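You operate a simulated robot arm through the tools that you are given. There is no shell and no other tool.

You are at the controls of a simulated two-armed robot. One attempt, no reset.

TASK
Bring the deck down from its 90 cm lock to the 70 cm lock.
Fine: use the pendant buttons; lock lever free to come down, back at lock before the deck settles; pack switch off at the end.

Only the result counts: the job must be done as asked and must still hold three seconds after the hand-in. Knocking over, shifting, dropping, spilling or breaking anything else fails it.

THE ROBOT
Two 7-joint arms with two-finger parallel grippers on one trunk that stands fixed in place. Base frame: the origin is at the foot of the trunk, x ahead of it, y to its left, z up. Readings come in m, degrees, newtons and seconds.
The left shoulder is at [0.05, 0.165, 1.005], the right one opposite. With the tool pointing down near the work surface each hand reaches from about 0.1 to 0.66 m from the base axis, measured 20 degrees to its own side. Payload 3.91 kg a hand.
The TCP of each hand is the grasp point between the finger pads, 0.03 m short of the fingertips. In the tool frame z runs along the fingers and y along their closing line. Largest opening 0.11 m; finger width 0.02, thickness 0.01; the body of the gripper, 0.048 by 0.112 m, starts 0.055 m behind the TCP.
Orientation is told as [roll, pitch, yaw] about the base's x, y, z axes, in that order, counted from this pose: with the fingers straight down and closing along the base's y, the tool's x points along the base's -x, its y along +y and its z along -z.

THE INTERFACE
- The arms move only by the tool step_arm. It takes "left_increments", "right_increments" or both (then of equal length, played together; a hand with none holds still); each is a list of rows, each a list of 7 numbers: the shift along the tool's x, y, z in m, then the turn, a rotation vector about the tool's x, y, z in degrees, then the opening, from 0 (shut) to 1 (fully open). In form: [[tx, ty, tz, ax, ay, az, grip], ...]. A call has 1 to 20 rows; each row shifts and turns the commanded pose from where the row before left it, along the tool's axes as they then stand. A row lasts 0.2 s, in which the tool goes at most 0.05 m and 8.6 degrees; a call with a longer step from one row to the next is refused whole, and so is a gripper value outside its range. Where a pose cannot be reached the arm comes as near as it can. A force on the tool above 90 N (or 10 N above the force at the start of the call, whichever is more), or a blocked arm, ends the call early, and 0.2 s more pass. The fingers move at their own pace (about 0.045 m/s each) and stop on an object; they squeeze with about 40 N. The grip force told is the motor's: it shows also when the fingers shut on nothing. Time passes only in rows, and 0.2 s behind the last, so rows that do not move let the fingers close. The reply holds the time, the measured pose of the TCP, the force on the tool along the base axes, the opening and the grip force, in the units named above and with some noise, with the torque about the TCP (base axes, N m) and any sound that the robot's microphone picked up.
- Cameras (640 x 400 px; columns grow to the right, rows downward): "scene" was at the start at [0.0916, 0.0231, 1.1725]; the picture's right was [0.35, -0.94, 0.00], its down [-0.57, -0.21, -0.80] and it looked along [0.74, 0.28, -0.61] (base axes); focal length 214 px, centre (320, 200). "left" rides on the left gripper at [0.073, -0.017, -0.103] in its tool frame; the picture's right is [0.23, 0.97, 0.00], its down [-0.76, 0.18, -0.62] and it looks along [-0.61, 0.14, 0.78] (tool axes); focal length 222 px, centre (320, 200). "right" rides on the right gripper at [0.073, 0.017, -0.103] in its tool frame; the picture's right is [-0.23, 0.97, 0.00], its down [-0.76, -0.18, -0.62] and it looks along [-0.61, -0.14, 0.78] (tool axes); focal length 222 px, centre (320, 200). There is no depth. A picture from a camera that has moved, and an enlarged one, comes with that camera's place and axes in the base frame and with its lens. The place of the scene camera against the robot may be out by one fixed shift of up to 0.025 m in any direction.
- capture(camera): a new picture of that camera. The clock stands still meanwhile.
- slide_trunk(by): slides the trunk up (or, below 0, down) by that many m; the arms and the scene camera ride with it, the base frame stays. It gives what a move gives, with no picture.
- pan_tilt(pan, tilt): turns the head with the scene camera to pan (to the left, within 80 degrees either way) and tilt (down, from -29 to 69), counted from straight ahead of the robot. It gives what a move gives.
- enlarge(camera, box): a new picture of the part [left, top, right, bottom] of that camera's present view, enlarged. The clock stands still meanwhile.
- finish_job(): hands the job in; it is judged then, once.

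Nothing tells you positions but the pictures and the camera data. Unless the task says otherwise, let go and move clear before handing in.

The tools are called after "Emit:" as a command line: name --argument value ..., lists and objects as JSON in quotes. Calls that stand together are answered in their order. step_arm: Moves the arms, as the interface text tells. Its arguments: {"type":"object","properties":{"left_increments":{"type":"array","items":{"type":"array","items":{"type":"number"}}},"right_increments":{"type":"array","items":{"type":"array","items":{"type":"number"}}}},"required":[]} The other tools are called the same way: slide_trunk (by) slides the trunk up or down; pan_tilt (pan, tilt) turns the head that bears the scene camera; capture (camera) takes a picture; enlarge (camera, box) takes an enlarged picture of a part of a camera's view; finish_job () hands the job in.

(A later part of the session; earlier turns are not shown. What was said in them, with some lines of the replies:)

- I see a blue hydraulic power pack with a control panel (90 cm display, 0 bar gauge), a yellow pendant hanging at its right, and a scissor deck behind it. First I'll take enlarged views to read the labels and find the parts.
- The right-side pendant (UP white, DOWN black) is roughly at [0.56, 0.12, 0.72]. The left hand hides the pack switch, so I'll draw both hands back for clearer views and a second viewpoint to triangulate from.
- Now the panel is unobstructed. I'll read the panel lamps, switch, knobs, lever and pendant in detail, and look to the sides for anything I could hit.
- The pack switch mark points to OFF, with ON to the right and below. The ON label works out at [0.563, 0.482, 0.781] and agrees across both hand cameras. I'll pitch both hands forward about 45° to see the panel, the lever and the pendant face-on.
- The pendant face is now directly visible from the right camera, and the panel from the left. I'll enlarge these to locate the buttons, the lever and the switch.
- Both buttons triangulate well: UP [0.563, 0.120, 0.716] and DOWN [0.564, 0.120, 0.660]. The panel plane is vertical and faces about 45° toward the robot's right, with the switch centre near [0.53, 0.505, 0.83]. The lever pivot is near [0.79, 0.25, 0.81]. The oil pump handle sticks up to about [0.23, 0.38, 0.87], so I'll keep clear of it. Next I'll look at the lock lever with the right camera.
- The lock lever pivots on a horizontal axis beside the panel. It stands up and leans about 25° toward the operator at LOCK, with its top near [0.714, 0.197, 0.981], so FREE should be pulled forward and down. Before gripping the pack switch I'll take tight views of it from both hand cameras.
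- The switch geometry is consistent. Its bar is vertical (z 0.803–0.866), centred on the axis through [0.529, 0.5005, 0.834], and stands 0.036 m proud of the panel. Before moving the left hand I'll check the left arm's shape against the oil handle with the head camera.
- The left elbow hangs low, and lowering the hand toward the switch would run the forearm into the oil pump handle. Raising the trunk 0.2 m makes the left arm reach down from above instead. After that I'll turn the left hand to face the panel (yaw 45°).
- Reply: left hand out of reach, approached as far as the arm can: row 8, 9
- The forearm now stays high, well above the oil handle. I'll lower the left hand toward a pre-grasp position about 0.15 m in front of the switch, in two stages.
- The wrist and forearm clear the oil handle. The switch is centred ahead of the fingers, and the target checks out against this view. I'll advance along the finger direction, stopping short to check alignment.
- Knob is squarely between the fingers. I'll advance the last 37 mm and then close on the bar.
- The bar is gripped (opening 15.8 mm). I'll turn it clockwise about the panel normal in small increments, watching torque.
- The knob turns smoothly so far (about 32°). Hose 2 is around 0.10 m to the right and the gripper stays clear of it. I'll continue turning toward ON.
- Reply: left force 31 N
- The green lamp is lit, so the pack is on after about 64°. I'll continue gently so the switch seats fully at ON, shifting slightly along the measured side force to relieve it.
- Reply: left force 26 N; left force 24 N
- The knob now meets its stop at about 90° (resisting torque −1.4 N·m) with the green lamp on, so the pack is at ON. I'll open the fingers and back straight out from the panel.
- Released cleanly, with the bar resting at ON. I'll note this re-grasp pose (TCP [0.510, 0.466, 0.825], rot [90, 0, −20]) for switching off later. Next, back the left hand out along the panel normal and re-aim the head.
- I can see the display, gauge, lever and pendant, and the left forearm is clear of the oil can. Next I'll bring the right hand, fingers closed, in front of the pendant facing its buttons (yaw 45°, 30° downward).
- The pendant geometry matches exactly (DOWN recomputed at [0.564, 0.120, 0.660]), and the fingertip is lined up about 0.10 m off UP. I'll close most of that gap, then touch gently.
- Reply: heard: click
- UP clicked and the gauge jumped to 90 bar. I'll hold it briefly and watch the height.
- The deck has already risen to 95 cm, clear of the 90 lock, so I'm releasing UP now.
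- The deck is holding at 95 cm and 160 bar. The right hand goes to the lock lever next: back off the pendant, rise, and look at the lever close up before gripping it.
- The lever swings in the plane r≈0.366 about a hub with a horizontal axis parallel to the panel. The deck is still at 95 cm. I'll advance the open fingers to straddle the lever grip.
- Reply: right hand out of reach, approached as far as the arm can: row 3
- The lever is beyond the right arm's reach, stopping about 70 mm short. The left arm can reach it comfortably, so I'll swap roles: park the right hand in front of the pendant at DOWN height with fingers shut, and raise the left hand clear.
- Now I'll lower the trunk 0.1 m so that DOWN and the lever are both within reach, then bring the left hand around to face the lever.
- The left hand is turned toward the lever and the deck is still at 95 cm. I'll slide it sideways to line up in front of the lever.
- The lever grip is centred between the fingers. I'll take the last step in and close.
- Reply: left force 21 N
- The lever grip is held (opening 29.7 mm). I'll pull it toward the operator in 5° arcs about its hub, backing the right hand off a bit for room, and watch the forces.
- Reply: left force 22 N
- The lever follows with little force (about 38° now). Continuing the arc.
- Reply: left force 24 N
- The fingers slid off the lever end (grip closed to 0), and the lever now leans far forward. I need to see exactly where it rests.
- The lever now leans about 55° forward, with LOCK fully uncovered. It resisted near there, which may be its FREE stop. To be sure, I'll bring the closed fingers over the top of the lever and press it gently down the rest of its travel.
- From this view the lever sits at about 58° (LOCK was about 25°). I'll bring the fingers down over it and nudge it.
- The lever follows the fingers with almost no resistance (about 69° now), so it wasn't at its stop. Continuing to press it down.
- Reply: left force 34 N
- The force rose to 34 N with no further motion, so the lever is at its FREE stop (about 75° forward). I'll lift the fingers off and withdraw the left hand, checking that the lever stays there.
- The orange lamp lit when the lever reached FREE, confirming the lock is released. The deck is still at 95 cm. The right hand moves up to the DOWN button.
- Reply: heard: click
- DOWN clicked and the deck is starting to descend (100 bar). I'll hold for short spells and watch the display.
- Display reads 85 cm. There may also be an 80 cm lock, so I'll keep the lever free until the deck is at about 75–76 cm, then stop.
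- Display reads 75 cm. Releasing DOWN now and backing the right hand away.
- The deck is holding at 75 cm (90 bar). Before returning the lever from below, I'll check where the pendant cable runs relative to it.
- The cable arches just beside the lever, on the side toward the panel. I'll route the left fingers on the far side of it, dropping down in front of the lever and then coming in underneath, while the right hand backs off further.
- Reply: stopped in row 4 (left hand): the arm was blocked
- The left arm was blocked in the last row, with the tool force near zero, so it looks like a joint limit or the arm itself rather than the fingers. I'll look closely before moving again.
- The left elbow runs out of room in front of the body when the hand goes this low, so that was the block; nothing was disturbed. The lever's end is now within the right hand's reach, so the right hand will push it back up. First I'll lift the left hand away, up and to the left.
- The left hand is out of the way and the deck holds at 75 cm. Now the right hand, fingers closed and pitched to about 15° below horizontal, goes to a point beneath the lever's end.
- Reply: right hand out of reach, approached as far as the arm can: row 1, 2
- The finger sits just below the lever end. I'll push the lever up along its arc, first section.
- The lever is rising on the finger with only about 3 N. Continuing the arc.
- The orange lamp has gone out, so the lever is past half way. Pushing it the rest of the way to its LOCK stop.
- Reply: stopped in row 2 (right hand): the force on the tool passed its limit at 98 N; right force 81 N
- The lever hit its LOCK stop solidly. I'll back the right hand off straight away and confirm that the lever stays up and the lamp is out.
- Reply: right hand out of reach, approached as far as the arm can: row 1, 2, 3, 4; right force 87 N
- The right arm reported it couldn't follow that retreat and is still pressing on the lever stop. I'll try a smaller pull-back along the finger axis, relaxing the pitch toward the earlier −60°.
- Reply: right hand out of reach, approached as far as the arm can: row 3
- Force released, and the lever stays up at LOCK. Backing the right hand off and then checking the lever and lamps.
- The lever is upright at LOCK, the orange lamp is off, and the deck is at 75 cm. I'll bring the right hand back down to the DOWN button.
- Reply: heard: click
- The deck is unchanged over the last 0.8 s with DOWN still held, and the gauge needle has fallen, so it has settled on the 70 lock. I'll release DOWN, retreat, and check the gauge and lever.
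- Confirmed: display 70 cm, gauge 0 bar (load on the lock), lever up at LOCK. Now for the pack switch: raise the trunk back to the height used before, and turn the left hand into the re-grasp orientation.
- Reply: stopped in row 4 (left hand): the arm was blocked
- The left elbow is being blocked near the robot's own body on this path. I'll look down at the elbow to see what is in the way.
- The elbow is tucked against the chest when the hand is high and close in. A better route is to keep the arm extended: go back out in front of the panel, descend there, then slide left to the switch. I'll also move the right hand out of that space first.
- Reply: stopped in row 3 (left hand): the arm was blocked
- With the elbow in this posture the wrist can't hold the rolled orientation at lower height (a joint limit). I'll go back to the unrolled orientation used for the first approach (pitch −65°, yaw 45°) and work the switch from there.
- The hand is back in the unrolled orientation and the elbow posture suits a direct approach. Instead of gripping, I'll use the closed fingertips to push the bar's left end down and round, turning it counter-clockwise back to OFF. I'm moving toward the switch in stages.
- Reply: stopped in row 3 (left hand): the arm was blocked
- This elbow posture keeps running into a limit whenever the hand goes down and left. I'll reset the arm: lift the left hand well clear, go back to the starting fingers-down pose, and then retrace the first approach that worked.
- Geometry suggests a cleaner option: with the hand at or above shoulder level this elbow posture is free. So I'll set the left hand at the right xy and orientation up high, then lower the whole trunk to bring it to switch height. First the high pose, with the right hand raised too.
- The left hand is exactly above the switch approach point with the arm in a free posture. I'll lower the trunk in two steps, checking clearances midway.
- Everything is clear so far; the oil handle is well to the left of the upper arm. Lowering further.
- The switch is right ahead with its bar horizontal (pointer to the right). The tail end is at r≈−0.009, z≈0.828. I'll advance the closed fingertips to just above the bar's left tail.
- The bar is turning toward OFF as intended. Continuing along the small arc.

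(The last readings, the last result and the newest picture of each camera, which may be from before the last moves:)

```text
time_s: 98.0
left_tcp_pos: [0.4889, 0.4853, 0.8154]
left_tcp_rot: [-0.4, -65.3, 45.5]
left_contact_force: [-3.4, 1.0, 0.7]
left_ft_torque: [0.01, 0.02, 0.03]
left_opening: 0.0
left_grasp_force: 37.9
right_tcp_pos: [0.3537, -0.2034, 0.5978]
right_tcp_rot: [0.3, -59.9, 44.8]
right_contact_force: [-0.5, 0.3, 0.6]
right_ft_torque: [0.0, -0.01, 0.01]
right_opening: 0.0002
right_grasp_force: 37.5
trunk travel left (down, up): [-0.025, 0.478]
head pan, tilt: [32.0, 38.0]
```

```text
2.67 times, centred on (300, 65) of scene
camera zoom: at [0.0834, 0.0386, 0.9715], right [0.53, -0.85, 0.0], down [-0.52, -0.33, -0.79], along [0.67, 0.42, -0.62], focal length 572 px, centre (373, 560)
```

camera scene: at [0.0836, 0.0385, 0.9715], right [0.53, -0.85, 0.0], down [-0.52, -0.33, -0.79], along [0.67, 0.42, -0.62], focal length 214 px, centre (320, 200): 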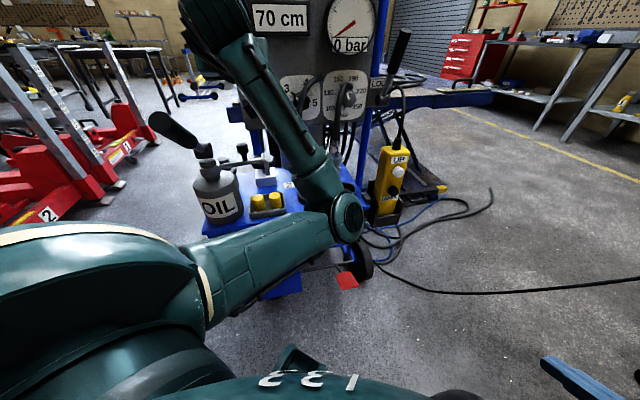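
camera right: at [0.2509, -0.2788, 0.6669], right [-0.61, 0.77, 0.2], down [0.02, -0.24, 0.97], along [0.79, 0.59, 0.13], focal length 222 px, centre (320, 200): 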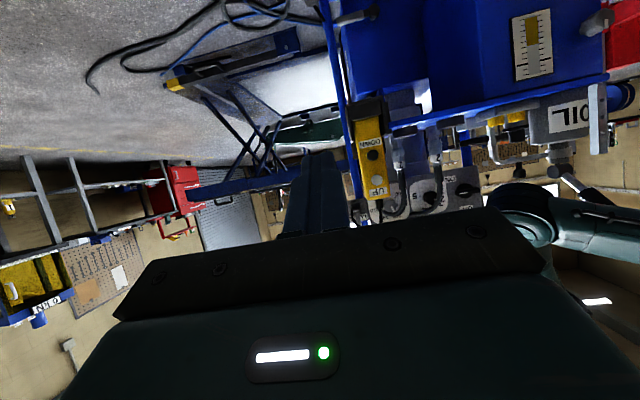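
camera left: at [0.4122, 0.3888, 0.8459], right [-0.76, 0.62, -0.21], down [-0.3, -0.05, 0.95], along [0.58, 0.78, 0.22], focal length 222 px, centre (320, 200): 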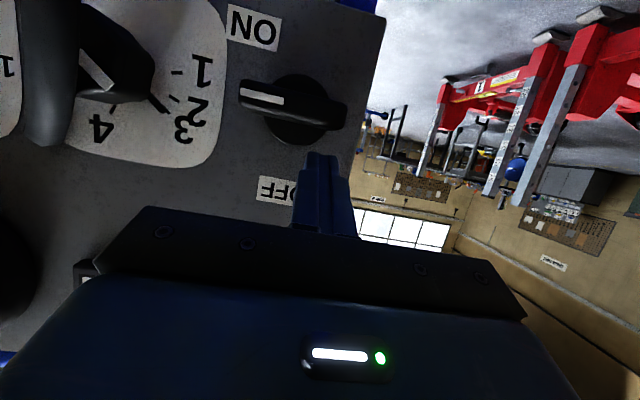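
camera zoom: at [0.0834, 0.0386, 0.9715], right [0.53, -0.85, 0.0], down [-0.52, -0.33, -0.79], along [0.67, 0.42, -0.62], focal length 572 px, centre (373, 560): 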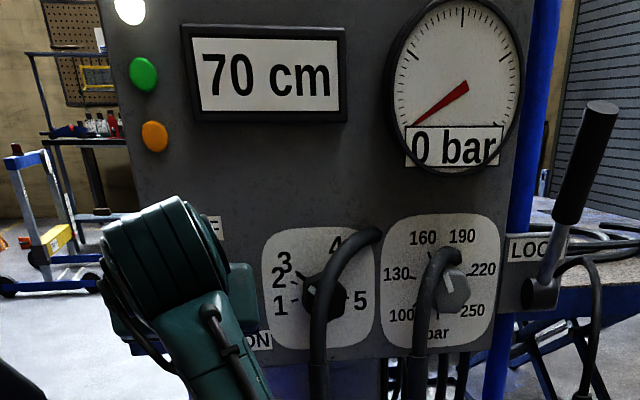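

The green lamp has gone out, so the pack is off. Display 70 cm, gauge 0 bar, lever upright at LOCK. I'll ease the finger off sideways and withdraw straight back.

Emit:
step_arm --left_increments '[[0, 0.008, 0, 0, 0, 0, 0], [0, 0.008, -0.01, 0, 0, 0, 0], [0, 0, -0.035, 0, 0, 0, 0], [0, 0, -0.035, 0, 0, 0, 0]]'

Emit:
capture --camera "left"

Emit:
enlarge --camera "scene" --box '[180, 0, 460, 200]'

```text
time_s: 99.0
left_tcp_pos: [0.4287, 0.4462, 0.849]
left_tcp_rot: [-0.3, -65.1, 45.3]
left_contact_force: [-0.5, 0.4, 0.2]
left_ft_torque: [-0.01, 0.01, 0.0]
left_opening: 0.0002
left_grasp_force: 37.4
right_tcp_pos: [0.3532, -0.202, 0.598]
right_tcp_rot: [0.2, -59.9, 44.7]
right_contact_force: [0.3, -0.3, 0.8]
right_ft_torque: [-0.01, 0.02, 0.02]
right_opening: 0.0003
right_grasp_force: 37.8
trunk travel left (down, up): [-0.025, 0.478]
head pan, tilt: [32.0, 38.0]
```

```text
taken
camera left: at [0.354, 0.346, 0.8268], right [-0.76, 0.62, -0.21], down [-0.3, -0.05, 0.95], along [0.58, 0.78, 0.22], focal length 222 px, centre (320, 200)
```

left: 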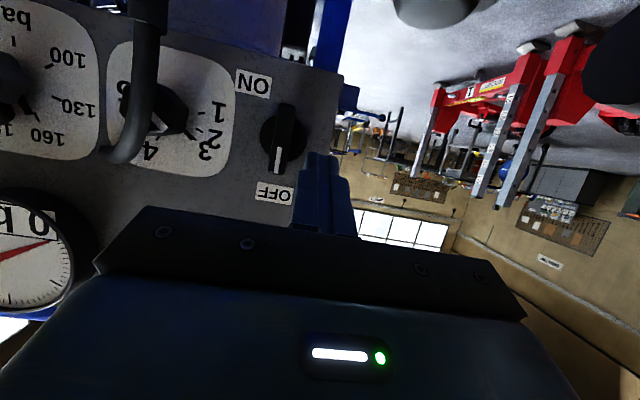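

```text
2.00 times, centred on (320, 100) of scene
camera zoom: at [0.0837, 0.0387, 0.9715], right [0.53, -0.85, 0.0], down [-0.52, -0.33, -0.79], along [0.67, 0.42, -0.62], focal length 429 px, centre (320, 400)
```

zoom: 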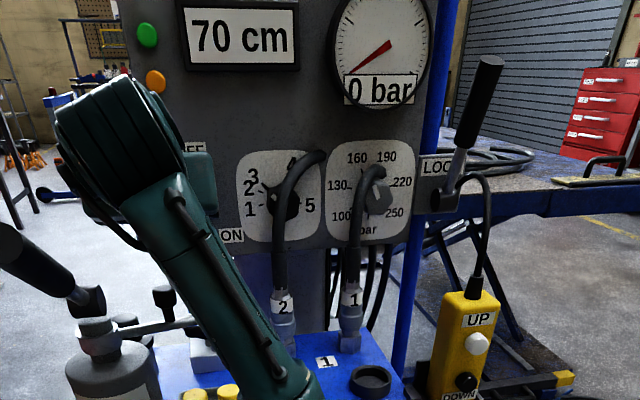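

The switch pointer is at OFF, with only the white mains lamp lit. I'll raise the trunk to lift both hands clear and do a last check of everything.

Emit:
slide_trunk --by 0.3

Emit:
capture --camera "scene"

Emit:
capture --camera "right"

Emit:
capture --camera "left"

```text
time_s: 102.0
left_tcp_pos: [0.4296, 0.446, 1.1473]
left_tcp_rot: [-0.3, -65.2, 45.2]
left_contact_force: [0.4, -0.3, -0.3]
left_ft_torque: [-0.02, -0.02, -0.01]
left_opening: 0.0
left_grasp_force: 37.8
right_tcp_pos: [0.3539, -0.2017, 0.8979]
right_tcp_rot: [0.3, -59.9, 44.6]
right_contact_force: [0.3, 0.2, 0.4]
right_ft_torque: [-0.01, -0.03, 0.0]
right_opening: 0.0
right_grasp_force: 37.7
trunk travel left (down, up): [-0.325, 0.178]
head pan, tilt: [32.0, 38.0]
```

```text
taken
camera scene: at [0.0837, 0.0385, 1.2714], right [0.53, -0.85, 0.0], down [-0.52, -0.33, -0.79], along [0.67, 0.42, -0.62], focal length 214 px, centre (320, 200)
```

scene: 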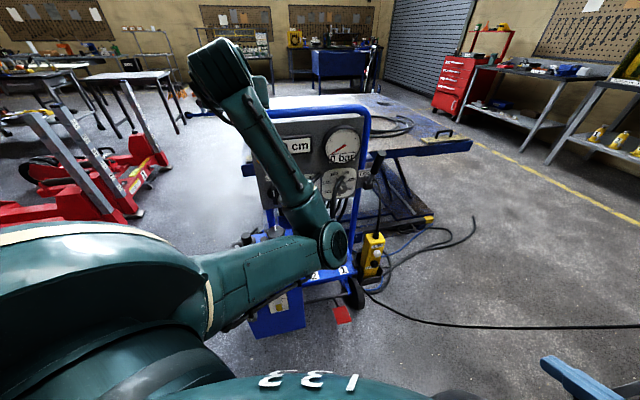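

```text
taken
camera right: at [0.2509, -0.2788, 0.8868], right [-0.61, 0.77, 0.2], down [0.02, -0.24, 0.97], along [0.79, 0.59, 0.13], focal length 222 px, centre (320, 200)
```

right: 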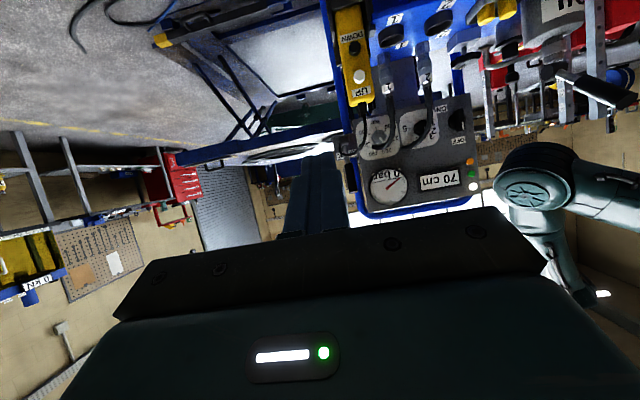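

```text
taken
camera left: at [0.3542, 0.346, 1.1269], right [-0.76, 0.62, -0.21], down [-0.3, -0.05, 0.95], along [0.58, 0.78, 0.22], focal length 222 px, centre (320, 200)
```

left: 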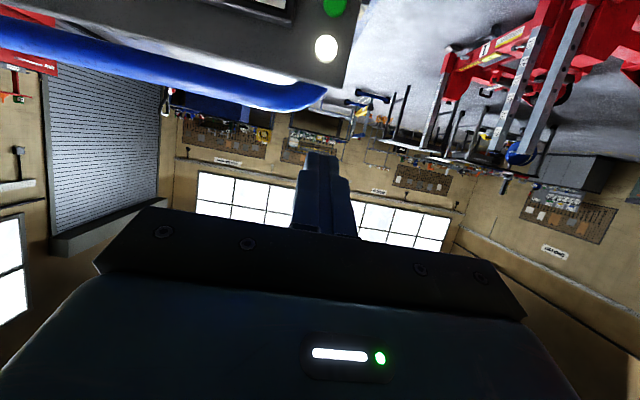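

Emit:
enlarge --camera "right" --box '[330, 70, 500, 220]'

Emit:
enlarge --camera "scene" --box '[250, 100, 450, 300]'

```text
2.67 times, centred on (415, 145) of right
camera zoom: at [0.2509, -0.2788, 0.8868], right [-0.61, 0.77, 0.2], down [0.02, -0.24, 0.97], along [0.79, 0.59, 0.13], focal length 592 px, centre (67, 347)
```

zoom: 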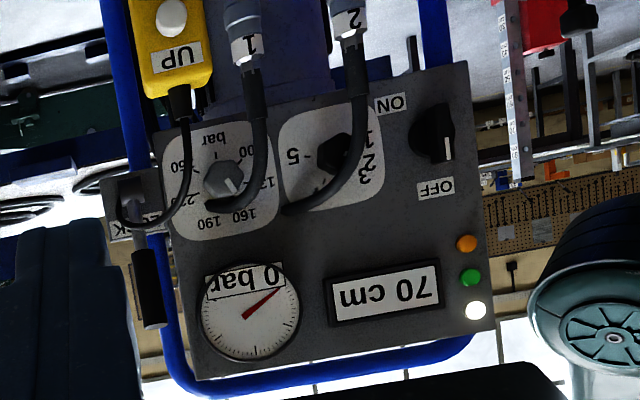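

```text
2.00 times, centred on (350, 200) of scene
camera zoom: at [0.0837, 0.0385, 1.2714], right [0.53, -0.85, 0.0], down [-0.52, -0.33, -0.79], along [0.67, 0.42, -0.62], focal length 429 px, centre (260, 200)
```

zoom: 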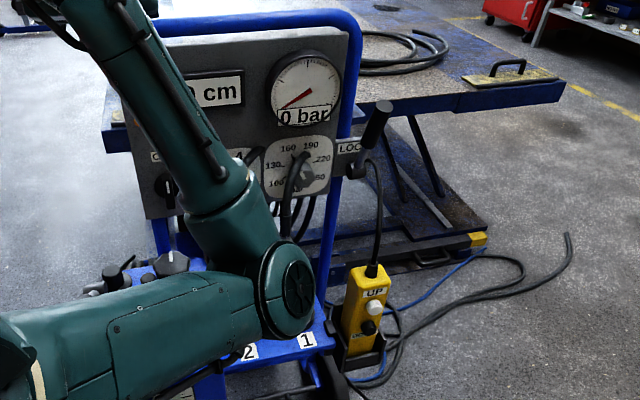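

All checks agree: display 70 cm, gauge 0 bar, and the lock lever up at LOCK with its orange lamp out. The pack switch is at OFF with the green lamp out, the pendant is in its holster, and both hands are clear. Handing in.

Emit:
finish_job

```text
The job is handed in.
```

The deck is down from the 90 cm lock and resting on the 70 cm lock. The display reads 70 cm and the gauge reads 0 bar, so the lock is carrying the load. I've handed the job in; no pass or fail result came back.

- **Raise and unlock:** I switched the pack on and held UP until the deck cleared the 90 lock, at 95 cm. Then I pulled the lock lever to FREE; the orange lamp lit.
- **Lowering:** I held DOWN until the display read 75 cm and stopped there. The lever went back to LOCK before the deck settled, and I then held DOWN until it stopped at 70.
- **Switch off:** The pack switch is at OFF with the green lamp out. The lever is upright at LOCK and the pendant is still in its holster.

**Excess force on the lever:** when I pushed the lever back to LOCK, it reached its stop with about 98 N before the arm cut out. Roughly 80 N stayed on it for another second or so until I got the hand off. The lever has stayed upright since, and I saw no damage.

The pictures show nothing knocked over or moved, and both hands ended clear of the equipment.
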